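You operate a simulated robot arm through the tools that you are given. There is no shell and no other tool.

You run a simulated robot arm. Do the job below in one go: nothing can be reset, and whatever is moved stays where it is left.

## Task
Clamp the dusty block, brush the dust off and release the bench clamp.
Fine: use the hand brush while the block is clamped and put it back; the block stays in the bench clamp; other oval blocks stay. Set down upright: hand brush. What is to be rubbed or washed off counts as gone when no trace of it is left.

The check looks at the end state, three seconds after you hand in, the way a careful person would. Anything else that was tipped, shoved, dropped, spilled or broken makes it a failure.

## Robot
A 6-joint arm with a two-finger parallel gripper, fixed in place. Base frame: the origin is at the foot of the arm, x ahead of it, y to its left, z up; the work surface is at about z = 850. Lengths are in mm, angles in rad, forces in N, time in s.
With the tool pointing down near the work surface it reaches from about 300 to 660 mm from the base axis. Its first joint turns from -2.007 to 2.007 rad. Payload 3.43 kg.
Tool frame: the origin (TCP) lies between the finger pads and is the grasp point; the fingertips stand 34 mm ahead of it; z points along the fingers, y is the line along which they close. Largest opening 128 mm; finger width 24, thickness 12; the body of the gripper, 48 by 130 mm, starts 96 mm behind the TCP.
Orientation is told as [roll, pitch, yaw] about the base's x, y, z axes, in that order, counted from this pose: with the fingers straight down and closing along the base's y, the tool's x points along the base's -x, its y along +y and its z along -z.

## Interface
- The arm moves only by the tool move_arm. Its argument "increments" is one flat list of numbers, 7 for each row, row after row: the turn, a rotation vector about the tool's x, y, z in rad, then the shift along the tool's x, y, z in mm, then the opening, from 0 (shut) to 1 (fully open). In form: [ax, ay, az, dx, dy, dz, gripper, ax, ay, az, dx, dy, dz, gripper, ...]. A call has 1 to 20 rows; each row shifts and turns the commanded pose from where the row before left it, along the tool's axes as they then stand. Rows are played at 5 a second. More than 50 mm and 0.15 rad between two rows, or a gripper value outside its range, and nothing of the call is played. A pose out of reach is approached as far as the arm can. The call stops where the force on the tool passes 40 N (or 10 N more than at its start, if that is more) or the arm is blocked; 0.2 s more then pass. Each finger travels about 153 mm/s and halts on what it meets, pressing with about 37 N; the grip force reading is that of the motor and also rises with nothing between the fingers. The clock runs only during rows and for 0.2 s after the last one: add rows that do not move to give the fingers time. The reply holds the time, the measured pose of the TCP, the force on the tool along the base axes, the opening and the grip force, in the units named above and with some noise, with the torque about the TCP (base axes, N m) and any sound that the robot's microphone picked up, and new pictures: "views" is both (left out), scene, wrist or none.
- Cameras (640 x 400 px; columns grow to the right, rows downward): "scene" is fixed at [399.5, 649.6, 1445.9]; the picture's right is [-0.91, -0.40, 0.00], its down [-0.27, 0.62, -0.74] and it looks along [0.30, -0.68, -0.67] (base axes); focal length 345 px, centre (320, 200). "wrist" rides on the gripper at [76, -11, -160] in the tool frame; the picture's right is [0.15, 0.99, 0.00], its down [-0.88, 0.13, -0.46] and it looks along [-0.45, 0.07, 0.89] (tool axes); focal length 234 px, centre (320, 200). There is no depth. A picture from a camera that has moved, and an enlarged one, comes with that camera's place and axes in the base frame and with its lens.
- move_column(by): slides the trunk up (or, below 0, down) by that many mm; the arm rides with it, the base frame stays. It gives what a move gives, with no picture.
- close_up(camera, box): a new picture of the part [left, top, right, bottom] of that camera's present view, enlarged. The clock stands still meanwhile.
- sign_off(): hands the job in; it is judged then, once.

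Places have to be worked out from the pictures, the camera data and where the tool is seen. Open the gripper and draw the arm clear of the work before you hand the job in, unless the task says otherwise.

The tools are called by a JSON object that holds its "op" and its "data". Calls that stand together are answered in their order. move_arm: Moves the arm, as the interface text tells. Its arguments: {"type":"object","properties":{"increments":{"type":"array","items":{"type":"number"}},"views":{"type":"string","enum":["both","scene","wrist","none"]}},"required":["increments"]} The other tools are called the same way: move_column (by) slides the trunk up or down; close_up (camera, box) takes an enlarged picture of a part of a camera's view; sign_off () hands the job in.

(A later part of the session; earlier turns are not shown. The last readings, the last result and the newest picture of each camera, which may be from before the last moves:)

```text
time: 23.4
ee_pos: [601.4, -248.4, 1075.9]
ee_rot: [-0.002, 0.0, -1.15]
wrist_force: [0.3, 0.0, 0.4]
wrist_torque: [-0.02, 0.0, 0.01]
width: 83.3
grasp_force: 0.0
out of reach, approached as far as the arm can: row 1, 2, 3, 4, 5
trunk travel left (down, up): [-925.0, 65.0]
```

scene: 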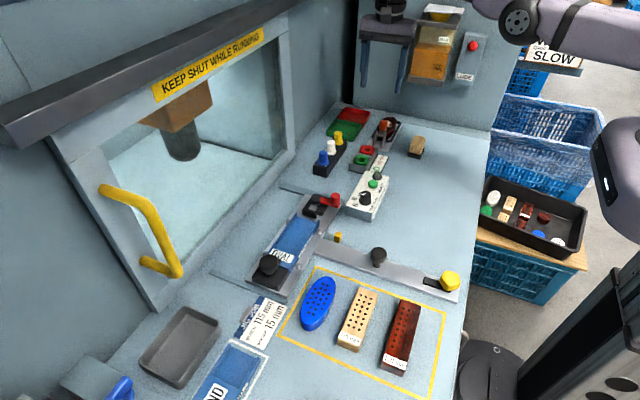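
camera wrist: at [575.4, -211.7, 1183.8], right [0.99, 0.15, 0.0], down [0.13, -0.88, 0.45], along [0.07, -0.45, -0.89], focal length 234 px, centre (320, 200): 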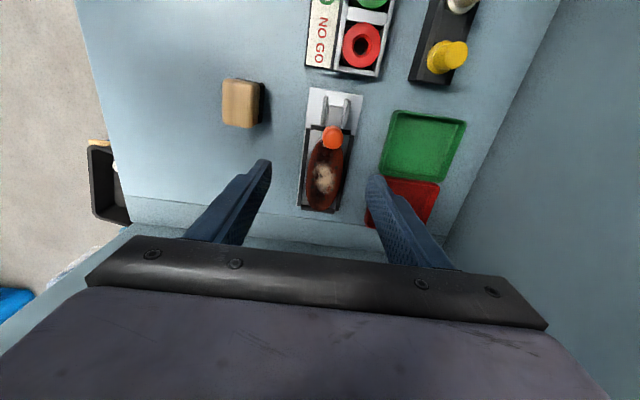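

Rows after the fifth weren't flagged, so each row restarts from the pose actually reached. I'll send several inward rows in a row; the path inward at z≈1076 is free.

{"op": "move_arm", "data": {"increments": [0, 0, 0, 14.5, -13.8, 0, 0.65, 0, 0, 0, 14.5, -13.8, 0, 0.65, 0, 0, 0, 14.5, -13.8, 0, 0.65, 0, 0, 0, 14.5, -13.8, 0, 0.65, 0, 0, 0, 14.5, -13.8, 0, 0.65, 0, 0, 0, 14.5, -13.8, 0, 0.65], "views": "none"}}

```text
time: 24.8
ee_pos: [600.7, -247.9, 1075.4]
ee_rot: [-0.001, 0.003, -1.15]
wrist_force: [0.5, -0.6, 0.5]
wrist_torque: [0.0, -0.03, 0.0]
width: 83.1
grasp_force: 0.1
out of reach, approached as far as the arm can: row 1, 2, 3, 4, 5, 6
trunk travel left (down, up): [-925.0, 65.0]
```

Tracking the tool vertically gives the elbow no push in any direction, so it stays straight. Tilting the tips back toward the robot while pulling inward should make the elbow share the rotation and flex. The space around (500–600, −220, 1080–1110) is free.

{"op": "move_arm", "data": {"increments": [0.0963, 0.1016, 0, 29, -27.6, 0, 0.65, 0.0963, 0.1016, 0, 29, -27.6, 0, 0.65, 0.0963, 0.1016, 0, 29, -27.6, 0, 0.65], "views": "scene"}}

```text
time: 25.6
ee_pos: [496.4, -203.9, 1115.5]
ee_rot: [-0.295, 0.296, -1.195]
wrist_force: [0.0, -0.8, -0.4]
wrist_torque: [-0.01, -0.04, 0.08]
width: 83.2
grasp_force: 0.0
out of reach, approached as far as the arm can: row 1, 2
trunk travel left (down, up): [-925.0, 65.0]
```

scene: 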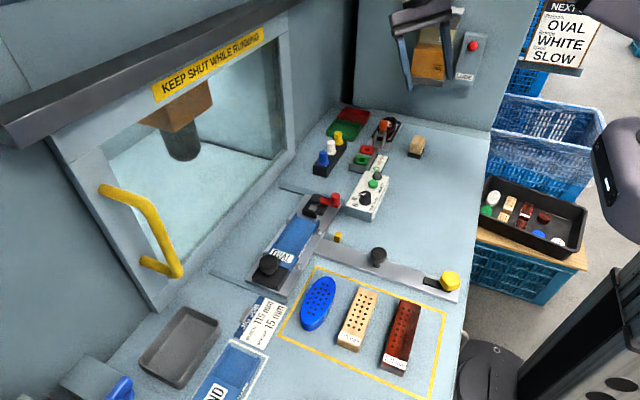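

Row 3 wasn't flagged, so the elbow has flexed free. I'll straighten the tool now with the TCP held in place.

{"op": "move_arm", "data": {"increments": [-0.0963, -0.1016, 0, 0, 0, 0, 0.65, -0.0963, -0.1016, 0, 0, 0, 0, 0.65, -0.0963, -0.1016, 0, 0, 0, 0, 0.65, 0, 0, 0, 0, 0, 0, 0.65], "views": "none"}}

```text
time: 26.6
ee_pos: [497.3, -204.7, 1114.8]
ee_rot: [0.0, 0.001, -1.15]
wrist_force: [-0.2, 0.2, -0.8]
wrist_torque: [0.0, 0.05, 0.0]
width: 83.2
grasp_force: 0.1
trunk travel left (down, up): [-925.0, 65.0]
```

The tool is vertical again at (497,-205,1115). The dust at (598,-327) is about 681 mm out, so I'll work with the tool tilted toward −y for both the grasp and the brushing. First I'll go over the brush at yaw −90° to measure it.

{"op": "move_arm", "data": {"increments": [0, 0, 0.14, 0, 0, 0, 0.65, 0, 0, 0.14, 0, 0, 0, 0.65, 0, 0, 0.141, 0, 0, 0, 0.65, 0, 0, 0, -15, -4, 38, 0.65, 0, 0, 0, -15, -4, 38, 0.65, 0, 0, 0, -15, -3, 38, 0.65, 0, 0, 0, 0, 0, 0, 0.65], "views": "both"}}

{"op": "close_up", "data": {"camera": "wrist", "box": [256, 130, 384, 210]}}

{"op": "close_up", "data": {"camera": "scene", "box": [360, 110, 440, 160]}}

```text
time: 28.2
ee_pos: [485.1, -248.9, 1001.5]
ee_rot: [-0.002, 0.002, -1.573]
wrist_force: [-0.1, -0.3, 1.1]
wrist_torque: [-0.03, -0.01, 0.01]
width: 83.2
grasp_force: 0.1
trunk travel left (down, up): [-925.0, 65.0]
camera wrist: at [474.4, -174.2, 1160.6], right [0.99, 0.15, 0.0], down [0.13, -0.88, 0.46], along [0.07, -0.45, -0.89], focal length 234 px, centre (320, 200)
```

scene: 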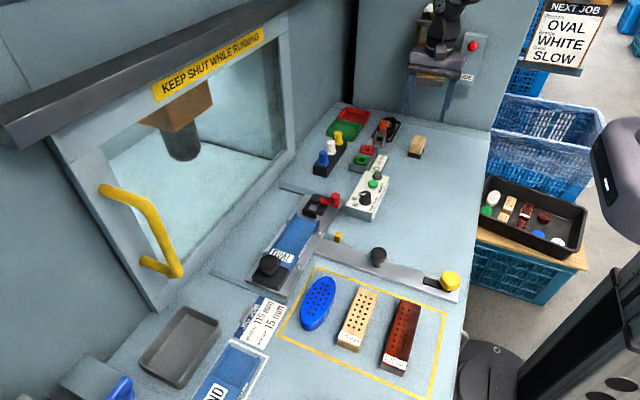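
wrist: 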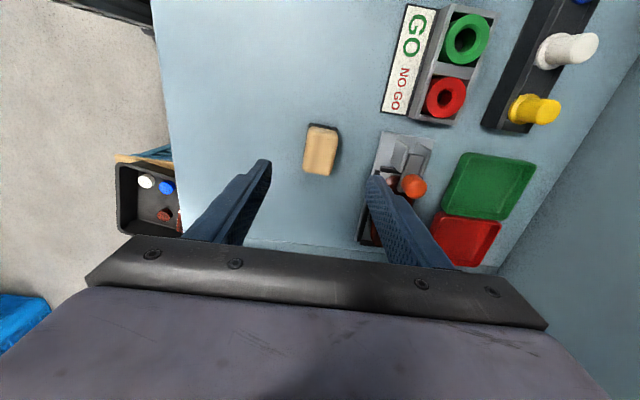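

```text
5.00 times, centred on (320, 170) of wrist
camera zoom: at [474.4, -174.2, 1160.6], right [0.99, 0.15, 0.0], down [0.13, -0.88, 0.46], along [0.07, -0.45, -0.89], focal length 1171 px, centre (320, 350)
```

zoom: 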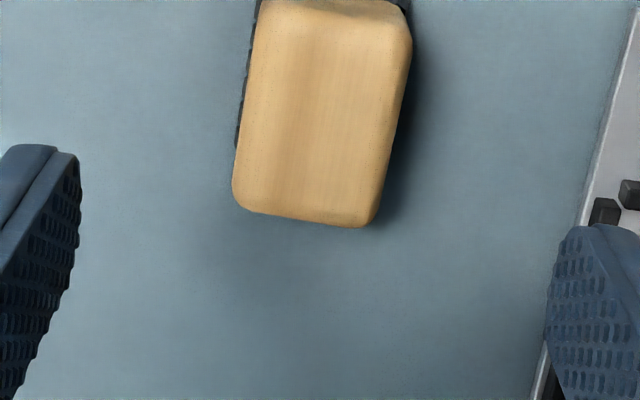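

```text
8.00 times, centred on (400, 135) of scene
camera zoom: at [399.5, 649.6, 1445.9], right [-0.91, -0.4, 0.0], down [-0.27, 0.62, -0.74], along [0.3, -0.68, -0.67], focal length 2763 px, centre (-320, 720)
```

zoom: 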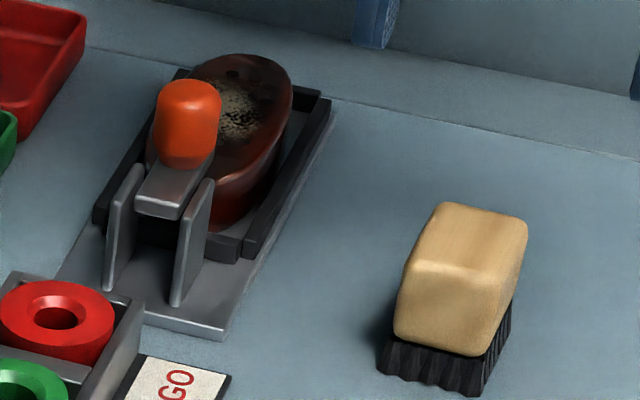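

The brush measures x 470–504, y −276…−226, wood z≈868–897, and it's square to the axes. I'll tilt the tool 0.39 rad toward −y and come down above the brush.

{"op": "move_arm", "data": {"increments": [0, -0.13, 0, 0, 0, 0, 0.65, 0, -0.13, 0, 0, 0, 0, 0.65, 0, -0.13, 0, 0, 0, 0, 0.65, 0, 0, 0, 13.6, 0.8, 27.4, 0.65, 0, 0, 0, 13.6, 0.8, 27.4, 0.65, 0, 0, 0, 0, 0, 0, 0.65], "views": "both"}}

{"op": "close_up", "data": {"camera": "wrist", "box": [240, 110, 400, 210]}}

{"op": "close_up", "data": {"camera": "scene", "box": [370, 90, 466, 150]}}

```text
time: 29.6
ee_pos: [489.6, -247.3, 938.6]
ee_rot: [0.001, -0.392, -1.572]
wrist_force: [0.0, 0.2, 1.5]
wrist_torque: [-0.05, 0.01, -0.03]
width: 83.2
grasp_force: 0.0
trunk travel left (down, up): [-925.0, 65.0]
camera wrist: at [478.0, -115.3, 1057.7], right [0.99, 0.13, -0.05], down [0.13, -0.64, 0.76], along [0.07, -0.76, -0.65], focal length 234 px, centre (320, 200)
```

scene: 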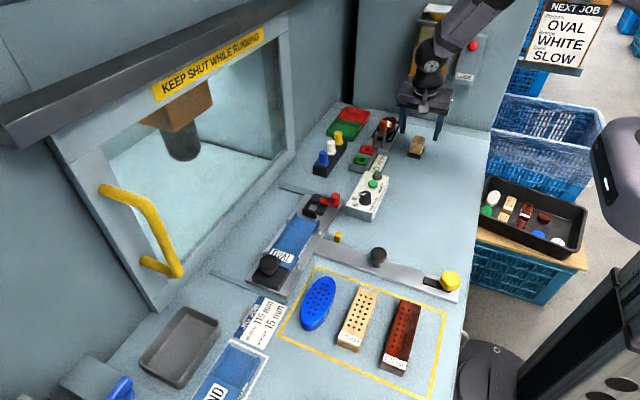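
wrist: 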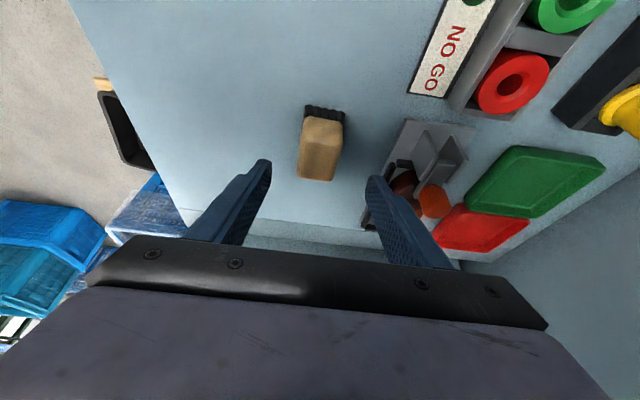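

```text
4.00 times, centred on (320, 160) of wrist
camera zoom: at [478.0, -115.3, 1057.7], right [0.99, 0.13, -0.05], down [0.13, -0.64, 0.76], along [0.07, -0.76, -0.65], focal length 937 px, centre (320, 360)
```

zoom: 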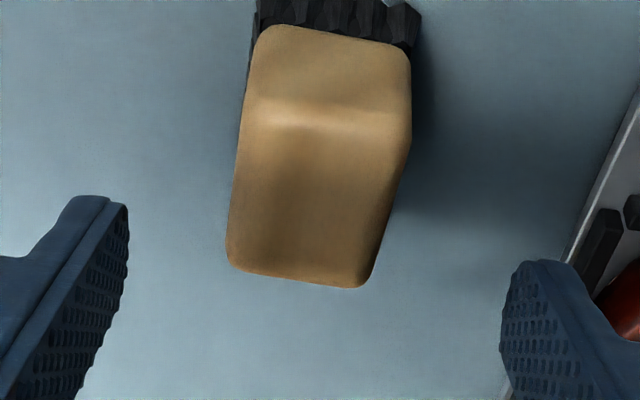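

```text
6.67 times, centred on (418, 120) of scene
camera zoom: at [399.5, 649.6, 1445.9], right [-0.91, -0.4, 0.0], down [-0.27, 0.62, -0.74], along [0.3, -0.68, -0.67], focal length 2303 px, centre (-333, 733)
```

zoom: 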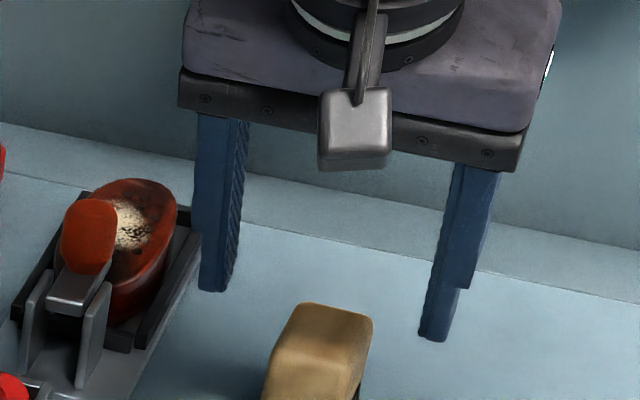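

The brush is centred between the fingers. I'll descend so the tips straddle the wooden part at z≈868 and then check.

{"op": "move_arm", "data": {"increments": [0, 0, 0, 8.6, -1.3, 17.3, 0.65, 0, 0, 0, 8.6, -1.3, 17.3, 0.65, 0, 0, 0, 0, 0, 0, 0.65], "views": "both"}}

{"op": "close_up", "data": {"camera": "wrist", "box": [240, 110, 400, 210]}}

{"op": "close_up", "data": {"camera": "scene", "box": [370, 100, 466, 160]}}

```text
time: 30.4
ee_pos: [483.8, -243.0, 901.1]
ee_rot: [0.001, -0.39, -1.569]
wrist_force: [1.2, -0.6, -1.0]
wrist_torque: [0.0, -0.02, -0.01]
width: 83.5
grasp_force: 0.1
trunk travel left (down, up): [-925.0, 65.0]
camera wrist: at [473.4, -111.3, 1020.1], right [0.99, 0.14, -0.06], down [0.13, -0.64, 0.76], along [0.07, -0.76, -0.65], focal length 234 px, centre (320, 200)
```

scene: 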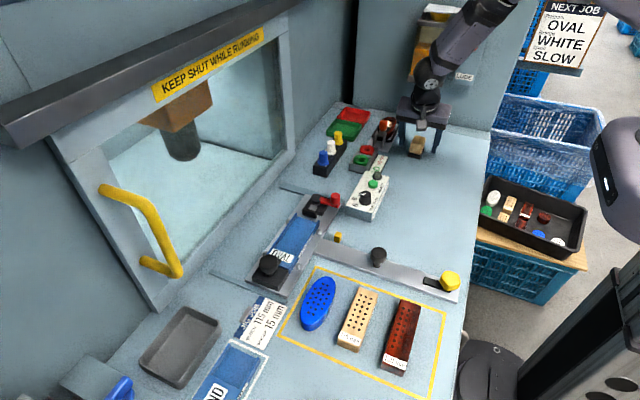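
wrist: 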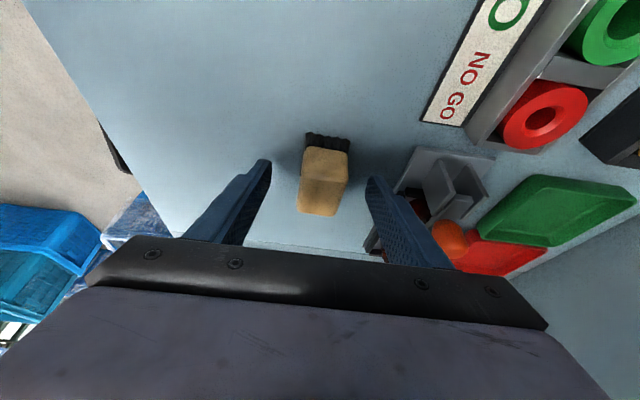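

```text
4.00 times, centred on (320, 160) of wrist
camera zoom: at [473.4, -111.3, 1020.1], right [0.99, 0.14, -0.06], down [0.13, -0.64, 0.76], along [0.07, -0.76, -0.65], focal length 937 px, centre (320, 360)
```

zoom: 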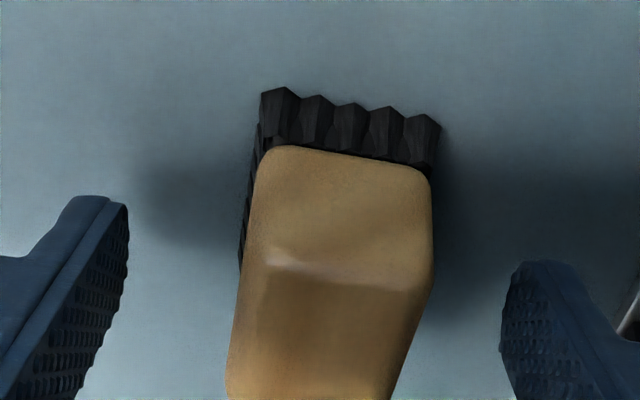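

```text
6.67 times, centred on (418, 130) of scene
camera zoom: at [399.5, 649.6, 1445.9], right [-0.91, -0.4, 0.0], down [-0.27, 0.62, -0.74], along [0.3, -0.68, -0.67], focal length 2303 px, centre (-333, 667)
```

zoom: 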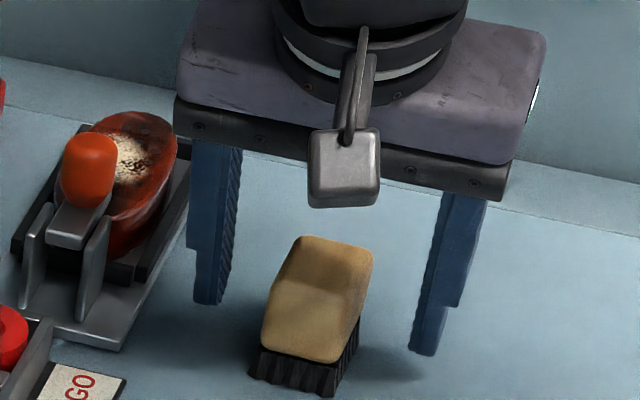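

The fingers straddle the wood with the tips just above the bristles. I'll nudge 2.5 mm in +x to centre and close the gripper.

{"op": "move_arm", "data": {"increments": [0, 0, 0, 0, 2.5, 0, 0.65, 0, 0, 0, 0, 0, 0, 0.4, 0, 0, 0, 0, 0, 0, 0.3, 0, 0, 0, 0, 0, 0, 0.1, 0, 0, 0, 0, 0, 0, 0, 0, 0, 0, 0, 0, 0, 0], "views": "both"}}

{"op": "close_up", "data": {"camera": "wrist", "box": [240, 110, 400, 210]}}

{"op": "close_up", "data": {"camera": "scene", "box": [370, 100, 466, 160]}}

```text
time: 31.8
ee_pos: [486.9, -240.8, 900.1]
ee_rot: [0.0, -0.39, -1.571]
wrist_force: [-0.2, 1.4, 0.4]
wrist_torque: [-0.03, -0.02, 0.0]
width: 34.8
grasp_force: 37.2
trunk travel left (down, up): [-925.0, 65.0]
camera wrist: at [475.8, -111.3, 1019.4], right [0.99, 0.13, -0.06], down [0.13, -0.64, 0.76], along [0.07, -0.76, -0.65], focal length 234 px, centre (320, 200)
```

scene: 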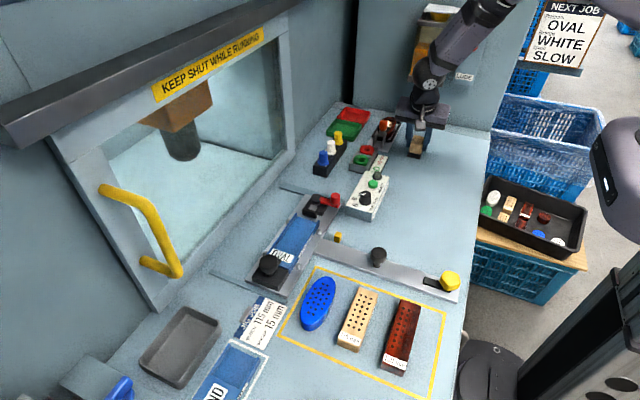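
wrist: 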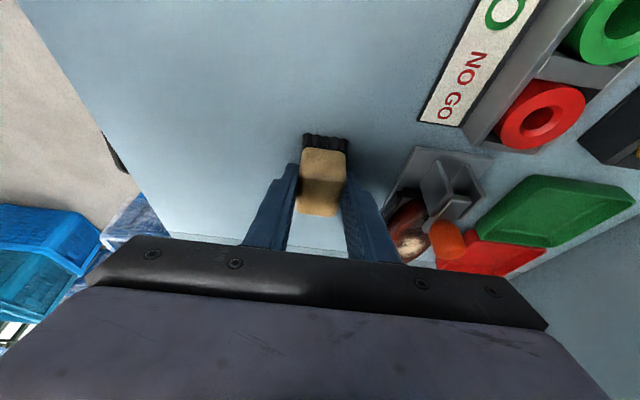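

```text
4.00 times, centred on (320, 160) of wrist
camera zoom: at [475.8, -111.3, 1019.4], right [0.99, 0.13, -0.06], down [0.13, -0.64, 0.76], along [0.07, -0.76, -0.65], focal length 937 px, centre (320, 360)
```

zoom: 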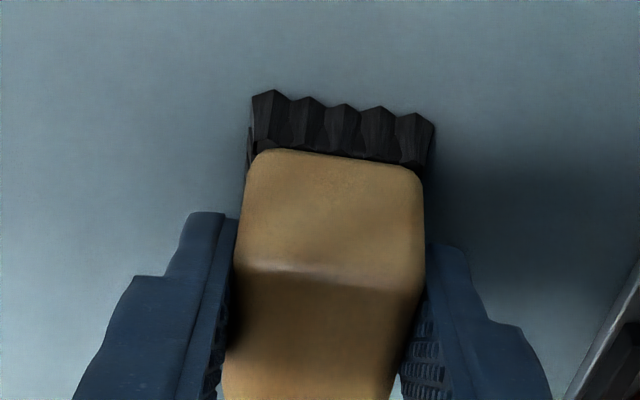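

```text
6.67 times, centred on (418, 130) of scene
camera zoom: at [399.5, 649.6, 1445.9], right [-0.91, -0.4, 0.0], down [-0.27, 0.62, -0.74], along [0.3, -0.68, -0.67], focal length 2303 px, centre (-333, 667)
```

zoom: 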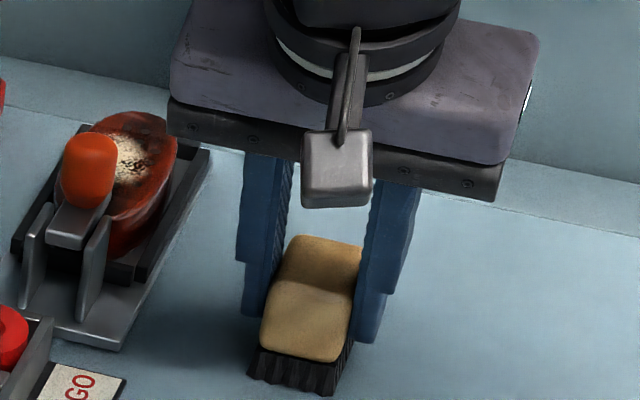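

The brush is gripped (width 34.8, force 37 N). I'll lift it straight up about 60 mm and check that it hangs properly.

{"op": "move_arm", "data": {"increments": [0, 0, 0, -3.8, 0, -9.25, 0, 0, 0, 0, -11.4, 0, -27.7, 0, 0, 0, 0, -11.4, 0, -27.7, 0, 0, 0, 0, -7.6, 0, -18.5, 0, 0, 0, 0, 0, 0, 0, 0], "views": "both"}}

{"op": "close_up", "data": {"camera": "scene", "box": [360, 80, 456, 140]}}

```text
time: 33.0
ee_pos: [487.1, -241.8, 989.6]
ee_rot: [-0.001, -0.389, -1.57]
wrist_force: [-0.4, 0.2, -0.8]
wrist_torque: [-0.02, 0.03, -0.01]
width: 34.8
grasp_force: 37.1
trunk travel left (down, up): [-925.0, 65.0]
camera wrist: at [476.3, -111.6, 1109.2], right [0.99, 0.13, -0.06], down [0.13, -0.64, 0.76], along [0.07, -0.76, -0.65], focal length 234 px, centre (320, 200)
```

scene: 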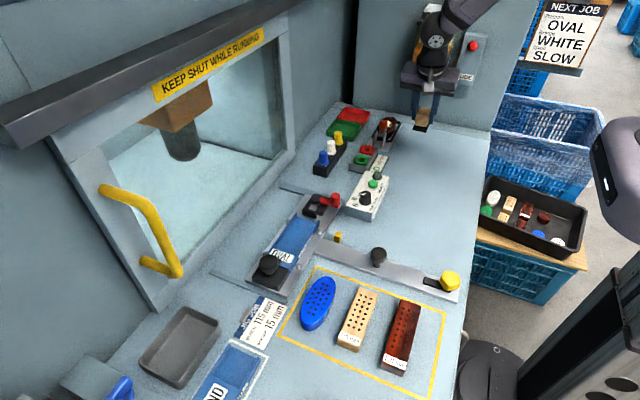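
wrist: 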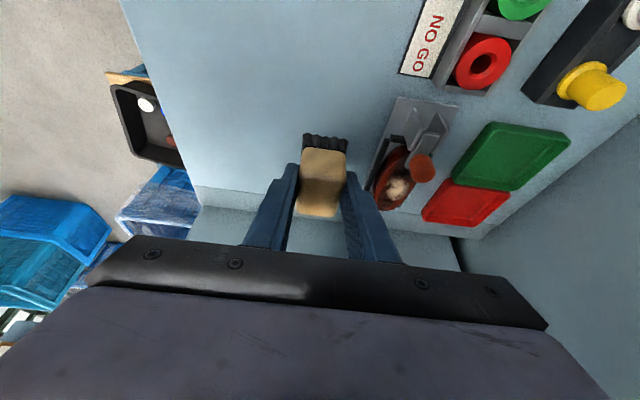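

```text
6.67 times, centred on (408, 110) of scene
camera zoom: at [399.5, 649.6, 1445.9], right [-0.91, -0.4, 0.0], down [-0.27, 0.62, -0.74], along [0.3, -0.68, -0.67], focal length 2303 px, centre (-267, 800)
```

zoom: 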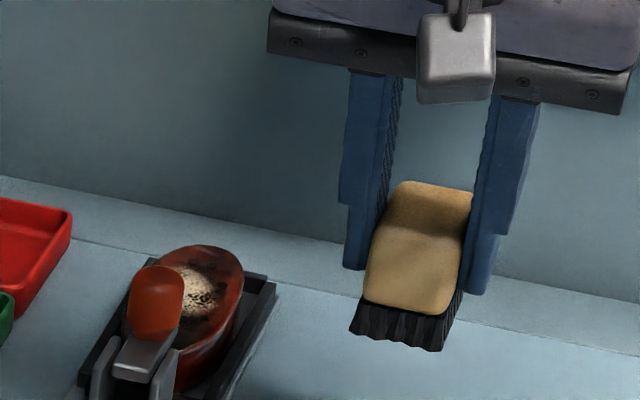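

The brush is held upright and firmly. I'll carry it at this height, with the bristles at z≈939 (above the knob), over to the block, TCP about (598,-318).

{"op": "move_arm", "data": {"increments": [0, 0, 0, -23.4, 7, 9.6, 0, 0, 0, 0, -23.4, 7, 9.6, 0, 0, 0, 0, -23.4, 7, 9.6, 0, 0, 0, 0, 0, 30, 0, 0, 0, 0, 0, 0, 30, 0, 0, 0, 0, 0, 0, 30, 0, 0, 0, 0, 0, 0, 0, 0, 0], "views": "both"}}

{"op": "close_up", "data": {"camera": "scene", "box": [340, 80, 436, 140]}}

{"op": "close_up", "data": {"camera": "wrist", "box": [240, 110, 400, 210]}}

```text
time: 34.6
ee_pos: [597.4, -319.3, 990.3]
ee_rot: [-0.001, -0.389, -1.57]
wrist_force: [-0.2, -0.3, -0.8]
wrist_torque: [-0.02, 0.0, 0.0]
width: 35.0
grasp_force: 36.7
trunk travel left (down, up): [-925.0, 65.0]
camera wrist: at [586.3, -188.8, 1109.7], right [0.99, 0.13, -0.06], down [0.13, -0.64, 0.76], along [0.07, -0.75, -0.65], focal length 234 px, centre (320, 200)
```

scene: 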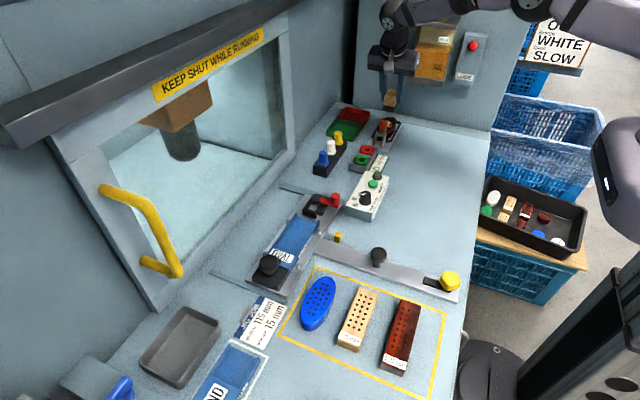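
wrist: 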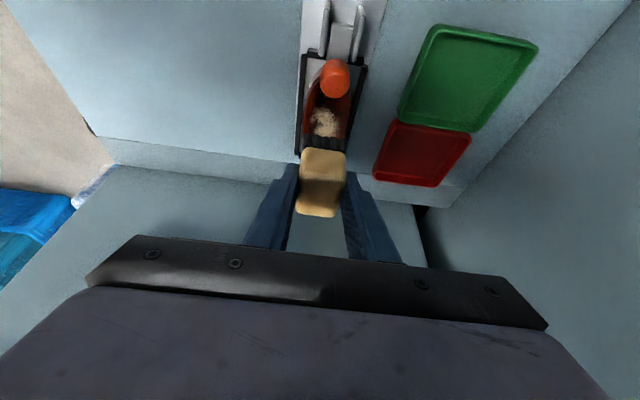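

```text
6.67 times, centred on (388, 110) of scene
camera zoom: at [399.5, 649.6, 1445.9], right [-0.91, -0.4, 0.0], down [-0.27, 0.62, -0.74], along [0.3, -0.68, -0.67], focal length 2303 px, centre (-133, 800)
```

zoom: 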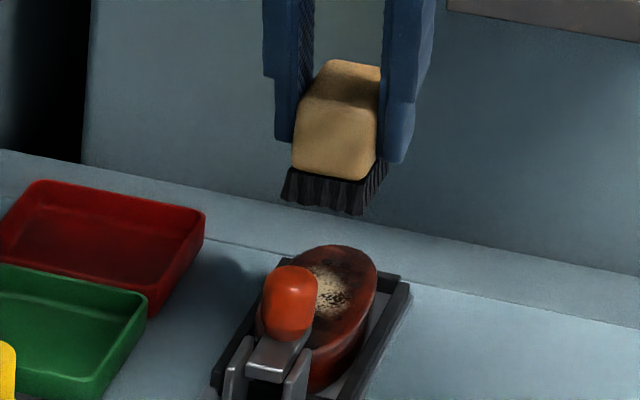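

```text
4.00 times, centred on (320, 160) of wrist
camera zoom: at [586.3, -188.8, 1109.7], right [0.99, 0.13, -0.06], down [0.13, -0.64, 0.76], along [0.07, -0.75, -0.65], focal length 937 px, centre (320, 360)
```

zoom: 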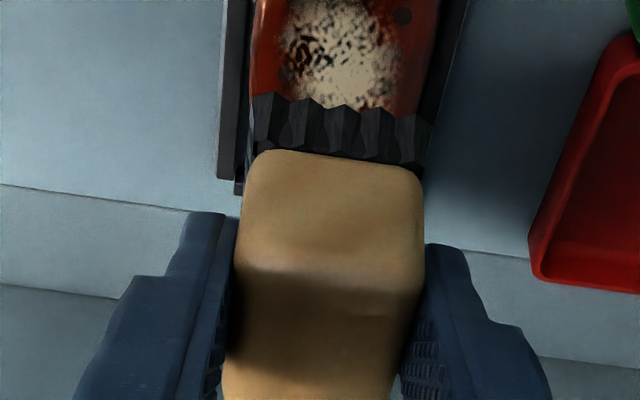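

Directly over the dusty block now. I'll lower about 43 mm and then feel for contact in small steps.

{"op": "move_arm", "data": {"increments": [0, 0, 0, 7.6, 0, 18.5, 0, 0, 0, 0, 7.6, 0, 18.5, 0, 0, 0, 0, 1.14, 0, 2.8, 0, 0, 0, 0, 0, 0, 0, 0], "views": "scene"}}

{"op": "close_up", "data": {"camera": "scene", "box": [340, 90, 436, 150]}}

```text
time: 35.6
ee_pos: [597.7, -318.5, 947.1]
ee_rot: [0.0, -0.388, -1.571]
wrist_force: [1.0, 0.4, -1.0]
wrist_torque: [-0.01, -0.02, 0.01]
width: 35.1
grasp_force: 36.6
trunk travel left (down, up): [-925.0, 65.0]
```

scene: 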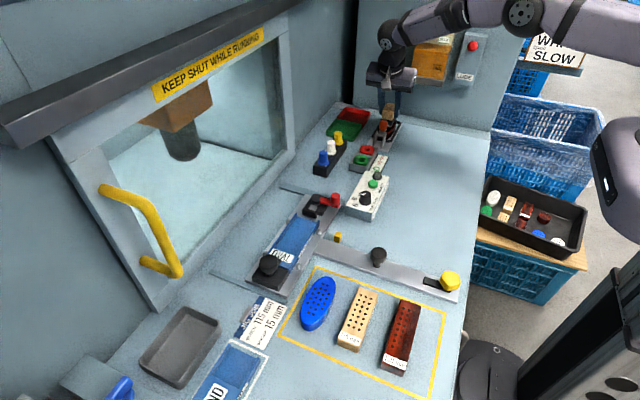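

```text
6.67 times, centred on (388, 120) of scene
camera zoom: at [399.5, 649.6, 1445.9], right [-0.91, -0.4, 0.0], down [-0.27, 0.62, -0.74], along [0.3, -0.68, -0.67], focal length 2303 px, centre (-133, 733)
```

zoom: 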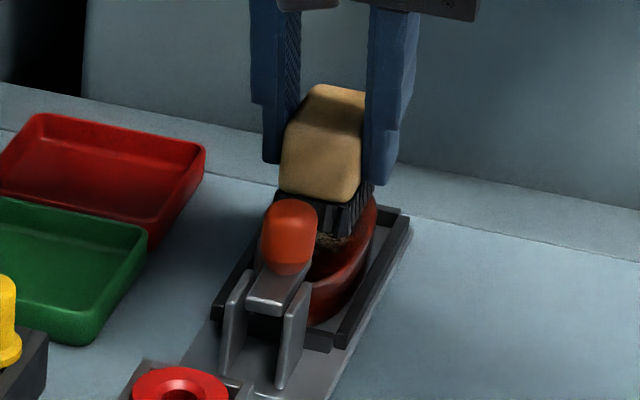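

No contact yet at z=947. I'll go down in 2 mm steps.

{"op": "move_arm", "data": {"increments": [0, 0, 0, 0.76, 0, 1.85, 0, 0, 0, 0, 0.76, 0, 1.85, 0, 0, 0, 0, 0, 0, 0, 0], "views": "none"}}

```text
time: 36.4
ee_pos: [598.3, -318.9, 942.6]
ee_rot: [0.0, -0.388, -1.57]
wrist_force: [-0.9, -0.4, -1.0]
wrist_torque: [0.0, -0.04, 0.0]
width: 34.9
grasp_force: 36.7
trunk travel left (down, up): [-925.0, 65.0]
```

{"op": "move_arm", "data": {"increments": [0, 0, 0, 0.76, 0, 1.85, 0, 0, 0, 0, 0, 0, 0, 0], "views": "scene"}}

{"op": "close_up", "data": {"camera": "scene", "box": [364, 105, 412, 135]}}

```text
time: 37.0
ee_pos: [597.8, -319.0, 942.2]
ee_rot: [-0.001, -0.388, -1.572]
wrist_force: [0.5, -1.0, -1.6]
wrist_torque: [0.03, 0.0, 0.0]
width: 35.2
grasp_force: 37.1
trunk travel left (down, up): [-925.0, 65.0]
```

scene: 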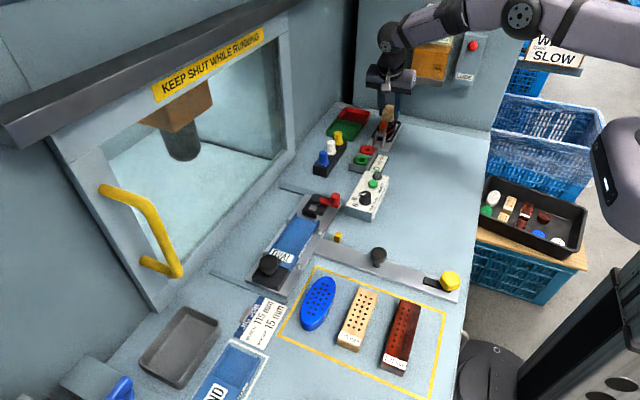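

```text
13.33 times, centred on (388, 120) of scene
camera zoom: at [399.5, 649.6, 1445.9], right [-0.91, -0.4, 0.0], down [-0.27, 0.62, -0.74], along [0.3, -0.68, -0.67], focal length 4605 px, centre (-587, 1267)
```

zoom: 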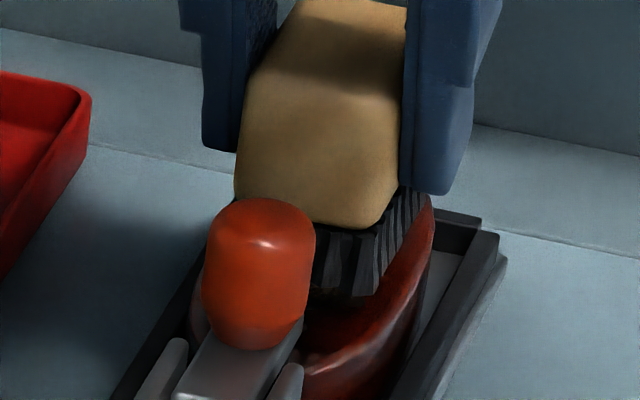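

Close to the surface, still no force. I'll go down another 3 mm in steps.

{"op": "move_arm", "data": {"increments": [0, 0, 0, 0.57, 0, 1.39, 0, 0, 0, 0, 0.57, 0, 1.39, 0, 0, 0, 0, 0, 0, 0, 0], "views": "none"}}

```text
time: 37.8
ee_pos: [598.8, -319.2, 938.0]
ee_rot: [-0.001, -0.389, -1.571]
wrist_force: [1.1, -0.9, -0.5]
wrist_torque: [0.02, 0.04, -0.04]
width: 35.1
grasp_force: 36.9
trunk travel left (down, up): [-925.0, 65.0]
```

{"op": "move_arm", "data": {"increments": [0, 0, 0, 0.57, 0, 1.39, 0, 0, 0, 0, 0.57, 0, 1.39, 0, 0, 0, 0, 0, 0, 0, 0], "views": "scene"}}

{"op": "close_up", "data": {"camera": "scene", "box": [364, 105, 412, 135]}}

```text
time: 38.6
ee_pos: [598.4, -319.1, 935.4]
ee_rot: [0.0, -0.389, -1.57]
wrist_force: [0.2, 0.1, -0.2]
wrist_torque: [-0.01, -0.01, -0.01]
width: 35.0
grasp_force: 36.9
trunk travel left (down, up): [-925.0, 65.0]
```

scene: 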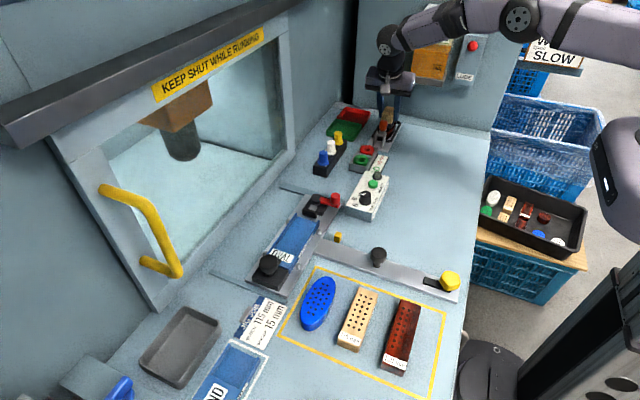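

```text
13.33 times, centred on (388, 120) of scene
camera zoom: at [399.5, 649.6, 1445.9], right [-0.91, -0.4, 0.0], down [-0.27, 0.62, -0.74], along [0.3, -0.68, -0.67], focal length 4605 px, centre (-587, 1267)
```

zoom: 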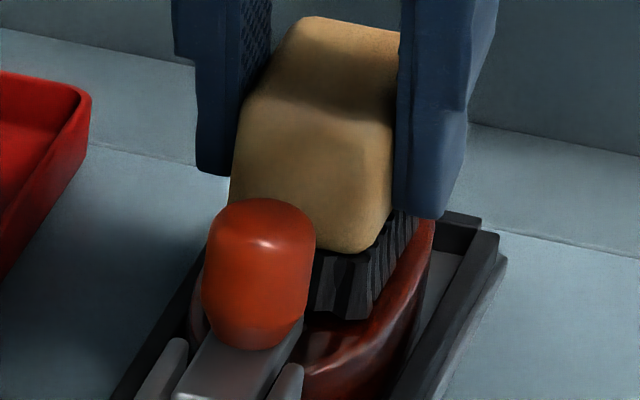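

Still no contact force; the bristle bottoms are at about z≈885. I'll continue down in small steps.

{"op": "move_arm", "data": {"increments": [0, 0, 0, 0.57, 0, 1.39, 0, 0, 0, 0, 0.57, 0, 1.39, 0, 0, 0, 0, 0, 0, 0, 0], "views": "none"}}

```text
time: 39.4
ee_pos: [599.2, -318.7, 932.3]
ee_rot: [0.001, -0.391, -1.572]
wrist_force: [0.3, -0.2, 3.7]
wrist_torque: [0.05, 0.02, -0.01]
width: 35.0
grasp_force: 37.1
trunk travel left (down, up): [-925.0, 65.0]
```

Contact at TCP z≈932, with 3.7 N. I'll press 1 mm more and stroke the brush along y over the dust.

{"op": "move_arm", "data": {"increments": [0, 0, 0, 0.38, 0, 0.92, 0, 0, 0, 0, -3.7, 0, 1.52, 0, 0, 0, 0, -3.7, 0, 1.52, 0, 0, 0, 0, -3.7, 0, 1.52, 0, 0, 0, 0, -3.7, 0, 1.52, 0, 0, 0, 0, 3.7, 0, -1.52, 0, 0, 0, 0, 3.7, 0, -1.52, 0, 0, 0, 0, 3.7, 0, -1.52, 0, 0, 0, 0, 3.7, 0, -1.52, 0, 0, 0, 0, 3.7, 0, -1.52, 0, 0, 0, 0, 3.7, 0, -1.52, 0, 0, 0, 0, 3.7, 0, -1.52, 0], "views": "both"}}

{"op": "close_up", "data": {"camera": "scene", "box": [364, 105, 412, 135]}}

{"op": "close_up", "data": {"camera": "wrist", "box": [240, 80, 400, 180]}}

```text
time: 42.0
ee_pos: [597.1, -307.5, 932.4]
ee_rot: [0.001, -0.391, -1.573]
wrist_force: [-0.4, -5.7, 14.6]
wrist_torque: [-0.39, 0.0, 0.01]
width: 35.5
grasp_force: 37.1
trunk travel left (down, up): [-925.0, 65.0]
camera wrist: at [585.7, -175.4, 1050.9], right [0.99, 0.13, -0.05], down [0.13, -0.64, 0.76], along [0.07, -0.76, -0.65], focal length 234 px, centre (320, 200)
```

scene: 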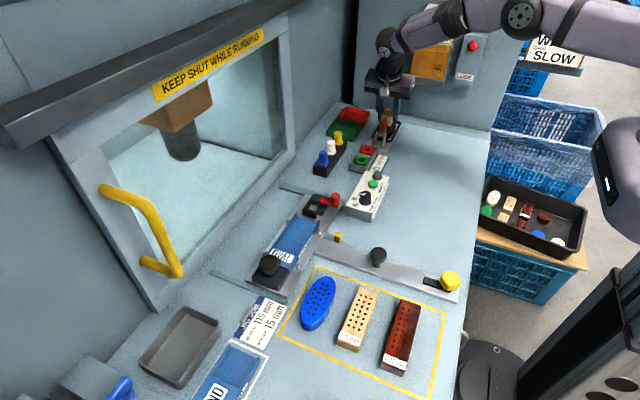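
wrist: 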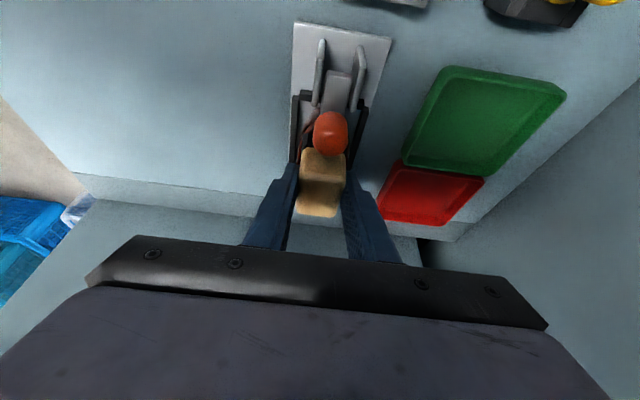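

```text
13.33 times, centred on (388, 120) of scene
camera zoom: at [399.5, 649.6, 1445.9], right [-0.91, -0.4, 0.0], down [-0.27, 0.62, -0.74], along [0.3, -0.68, -0.67], focal length 4605 px, centre (-587, 1267)
```

zoom: 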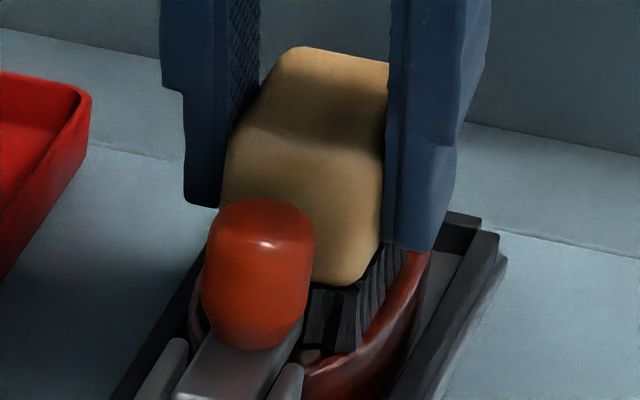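

```text
4.00 times, centred on (320, 130) of wrist
camera zoom: at [585.7, -175.4, 1050.9], right [0.99, 0.13, -0.05], down [0.13, -0.64, 0.76], along [0.07, -0.76, -0.65], focal length 937 px, centre (320, 480)
```

zoom: 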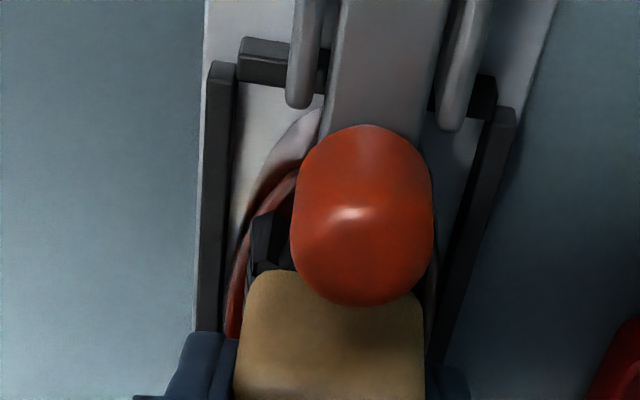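

Pressing with about 14 N with modest friction, and the brush's +y end is close to the knob, so I won't go further that way. I'll keep stroking, with sideways offsets.

{"op": "move_arm", "data": {"increments": [0, 0, 0, -3.7, 0, 1.52, 0, 0, 0, 0, -3.7, 0, 1.52, 0, 0, 0, 0, -3.7, 0, 1.52, 0, 0, 0, 0, -3.7, 0, 1.52, 0, 0, 0, 0, -3.7, 0, 1.52, 0, 0, 0, 0, -3.7, 0, 1.52, 0, 0, 0, 0, 0, 5, 0, 0, 0, 0, 0, 3.7, 0, -1.52, 0, 0, 0, 0, 3.7, 0, -1.52, 0, 0, 0, 0, 3.7, 0, -1.52, 0, 0, 0, 0, 3.7, 0, -1.52, 0, 0, 0, 0, 0, -5, 0, 0, 0, 0, 0, 0, -5, 0, 0, 0, 0, 0, -3.7, 0, 1.52, 0, 0, 0, 0, -3.7, 0, 1.52, 0, 0, 0, 0, -3.7, 0, 1.52, 0, 0, 0, 0, -3.7, 0, 1.52, 0, 0, 0, 0, 0, 5, 0, 0], "views": "none"}}

```text
time: 45.8
ee_pos: [593.8, -331.2, 932.4]
ee_rot: [0.0, -0.391, -1.573]
wrist_force: [-4.2, 0.1, 10.3]
wrist_torque: [-0.06, 0.18, -0.03]
width: 35.1
grasp_force: 36.7
trunk travel left (down, up): [-925.0, 65.0]
```

Strokes done with 10 N contact. I'll raise the brush and look at the block.

{"op": "move_arm", "data": {"increments": [0, 0, 0, -9.5, 0, -23.1, 0, 0, 0, 0, -9.5, 0, -23.1, 0, 0, 0, 0, -7.6, 0, -18.5, 0, 0, 0, 0, 0, 0, 0, 0], "views": "both"}}

{"op": "close_up", "data": {"camera": "scene", "box": [364, 105, 412, 135]}}

{"op": "close_up", "data": {"camera": "wrist", "box": [260, 50, 388, 130]}}

```text
time: 46.8
ee_pos: [597.4, -329.8, 1000.2]
ee_rot: [-0.002, -0.39, -1.57]
wrist_force: [0.1, 0.1, -1.1]
wrist_torque: [0.04, -0.01, 0.04]
width: 35.0
grasp_force: 36.9
trunk travel left (down, up): [-925.0, 65.0]
camera wrist: at [586.4, -198.7, 1118.4], right [0.99, 0.13, -0.06], down [0.13, -0.64, 0.76], along [0.07, -0.76, -0.65], focal length 234 px, centre (320, 200)
```

scene: 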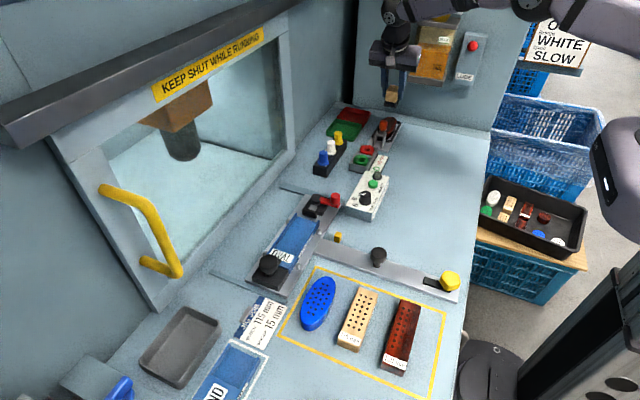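
wrist: 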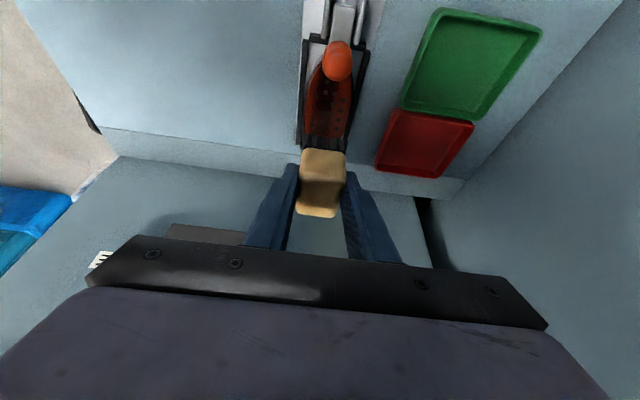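

```text
13.33 times, centred on (388, 120) of scene
camera zoom: at [399.5, 649.6, 1445.9], right [-0.91, -0.4, 0.0], down [-0.27, 0.62, -0.74], along [0.3, -0.68, -0.67], focal length 4605 px, centre (-587, 1267)
```

zoom: 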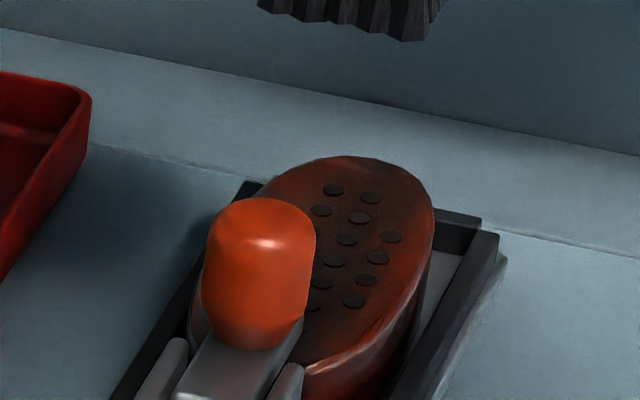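

```text
5.00 times, centred on (324, 90) of wrist
camera zoom: at [586.4, -198.7, 1118.4], right [0.99, 0.13, -0.06], down [0.13, -0.64, 0.76], along [0.07, -0.76, -0.65], focal length 1171 px, centre (300, 750)
```

zoom: 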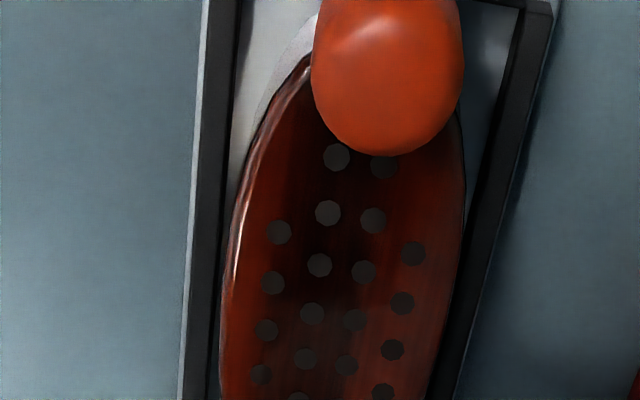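

The block top looks clean. I'll check the rest of it just in front of the bristles, to be sure no trace remains.

{"op": "close_up", "data": {"camera": "wrist", "box": [284, 100, 364, 150]}}

{"op": "close_up", "data": {"camera": "scene", "box": [376, 112, 408, 132]}}

```text
8.00 times, centred on (324, 125) of wrist
camera zoom: at [586.4, -198.7, 1118.4], right [0.99, 0.13, -0.06], down [0.13, -0.64, 0.76], along [0.07, -0.76, -0.65], focal length 1873 px, centre (288, 800)
```

zoom: 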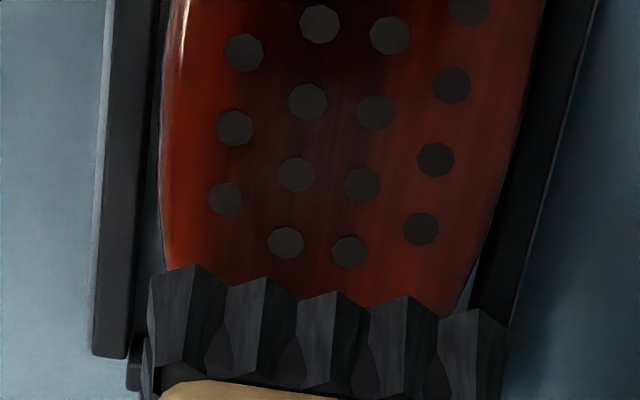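

```text
16.00 times, centred on (392, 122) of scene
camera zoom: at [399.5, 649.6, 1445.9], right [-0.91, -0.4, 0.0], down [-0.27, 0.62, -0.74], along [0.3, -0.68, -0.67], focal length 5526 px, centre (-832, 1448)
```

zoom: 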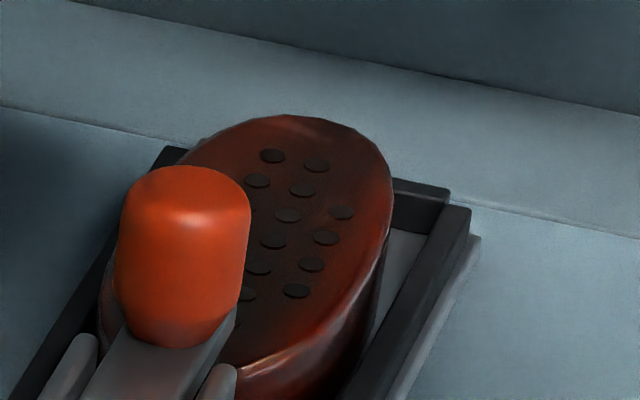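

No trace of dust is left. I'll carry the brush back diagonally, above the knob height, to over its original place (TCP ≈ (487,-242)).

{"op": "move_arm", "data": {"increments": [0, 0, 0, 24.2, -27.6, 0.9, 0, 0, 0, 0, 24.2, -27.6, 0.9, 0, 0, 0, 0, 24.2, -27.6, 0.9, 0, 0, 0, 0, 24.2, -27.6, 0.9, 0, 0, 0, 0, 0, 0, 0, 0], "views": "both"}}

{"op": "close_up", "data": {"camera": "scene", "box": [364, 90, 460, 150]}}

```text
time: 48.0
ee_pos: [487.9, -240.0, 961.6]
ee_rot: [0.0, -0.389, -1.572]
wrist_force: [0.5, -0.7, -1.0]
wrist_torque: [0.02, 0.03, 0.03]
width: 34.7
grasp_force: 36.6
trunk travel left (down, up): [-925.0, 65.0]
camera wrist: at [475.7, -109.5, 1080.3], right [0.99, 0.13, -0.06], down [0.13, -0.64, 0.76], along [0.07, -0.76, -0.65], focal length 234 px, centre (320, 200)
```

scene: 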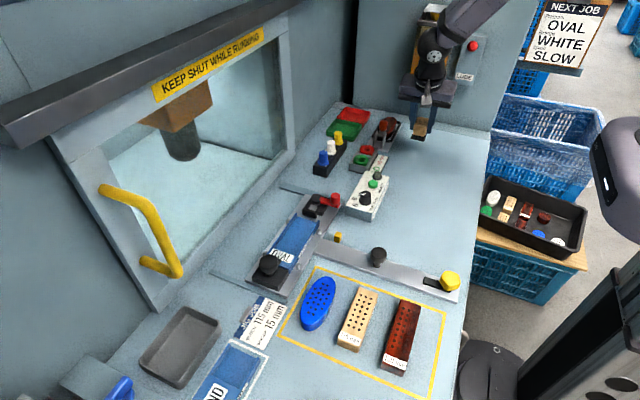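
wrist: 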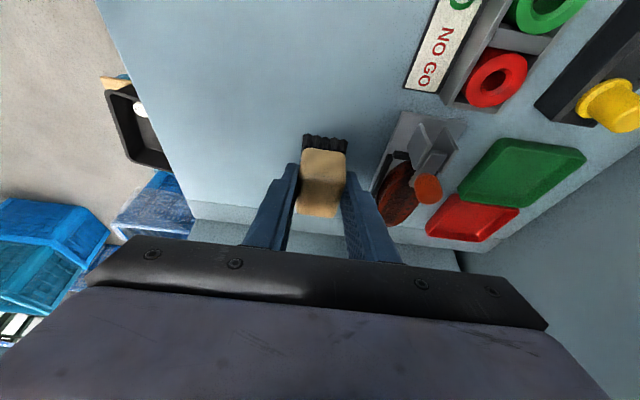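

```text
6.67 times, centred on (412, 120) of scene
camera zoom: at [399.5, 649.6, 1445.9], right [-0.91, -0.4, 0.0], down [-0.27, 0.62, -0.74], along [0.3, -0.68, -0.67], focal length 2303 px, centre (-293, 733)
```

zoom: 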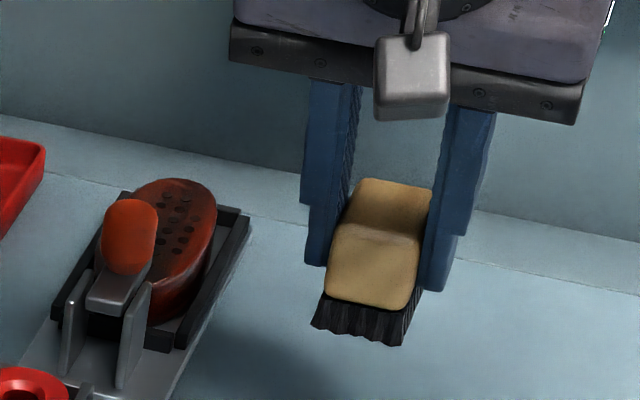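

I'll lower the brush most of the way, then settle it onto the bench in small steps.

{"op": "move_arm", "data": {"increments": [0, 0, 0, 9.5, -0.5, 25.2, 0, 0, 0, 0, 9.5, -0.5, 25.2, 0, 0, 0, 0, 0.76, 0, 1.85, 0, 0, 0, 0, 0, 0, 0, 0], "views": "none"}}

```text
time: 49.0
ee_pos: [487.2, -244.3, 904.4]
ee_rot: [-0.001, -0.39, -1.571]
wrist_force: [0.0, -0.4, -0.7]
wrist_torque: [0.03, 0.01, 0.01]
width: 35.2
grasp_force: 37.0
trunk travel left (down, up): [-925.0, 65.0]
```

{"op": "move_arm", "data": {"increments": [0, 0, 0, 1.2, 0, 1.0, 0, 0, 0, 0, 0.5, 0, 1.2, 0, 0, 0, 0, 0, 0, 0, 0], "views": "scene"}}

{"op": "close_up", "data": {"camera": "scene", "box": [380, 110, 444, 150]}}

```text
time: 49.8
ee_pos: [488.0, -243.1, 902.5]
ee_rot: [-0.002, -0.39, -1.571]
wrist_force: [-0.5, -0.1, -1.5]
wrist_torque: [0.02, -0.02, -0.03]
width: 35.0
grasp_force: 36.9
trunk travel left (down, up): [-925.0, 65.0]
```

scene: 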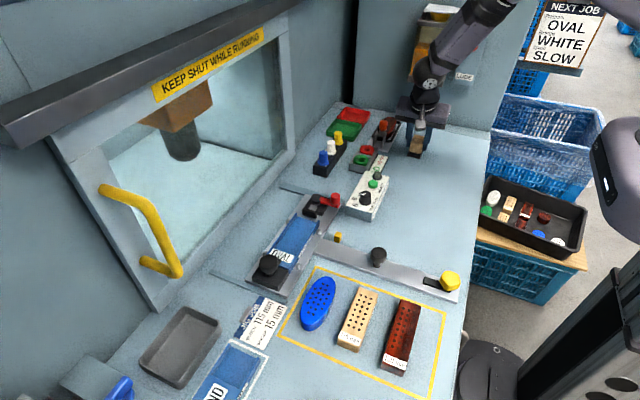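

```text
10.00 times, centred on (412, 130) of scene
camera zoom: at [399.5, 649.6, 1445.9], right [-0.91, -0.4, 0.0], down [-0.27, 0.62, -0.74], along [0.3, -0.68, -0.67], focal length 3454 px, centre (-600, 900)
```

zoom: 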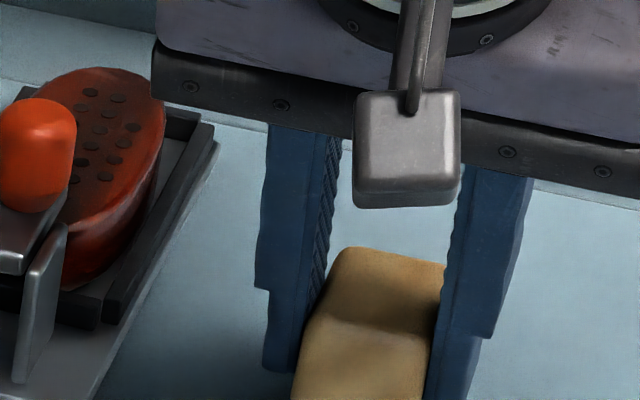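

No contact yet at z≈902. I'll take a few more 1 mm steps.

{"op": "move_arm", "data": {"increments": [0, 0, 0, 0.38, 0, 0.92, 0, 0, 0, 0, 0.38, 0, 0.92, 0, 0, 0, 0, 0, 0, 0, 0], "views": "none"}}

```text
time: 50.6
ee_pos: [486.9, -242.3, 900.0]
ee_rot: [0.0, -0.39, -1.572]
wrist_force: [-1.3, 0.7, 3.6]
wrist_torque: [0.07, 0.1, 0.0]
width: 35.2
grasp_force: 37.3
trunk travel left (down, up): [-925.0, 65.0]
```

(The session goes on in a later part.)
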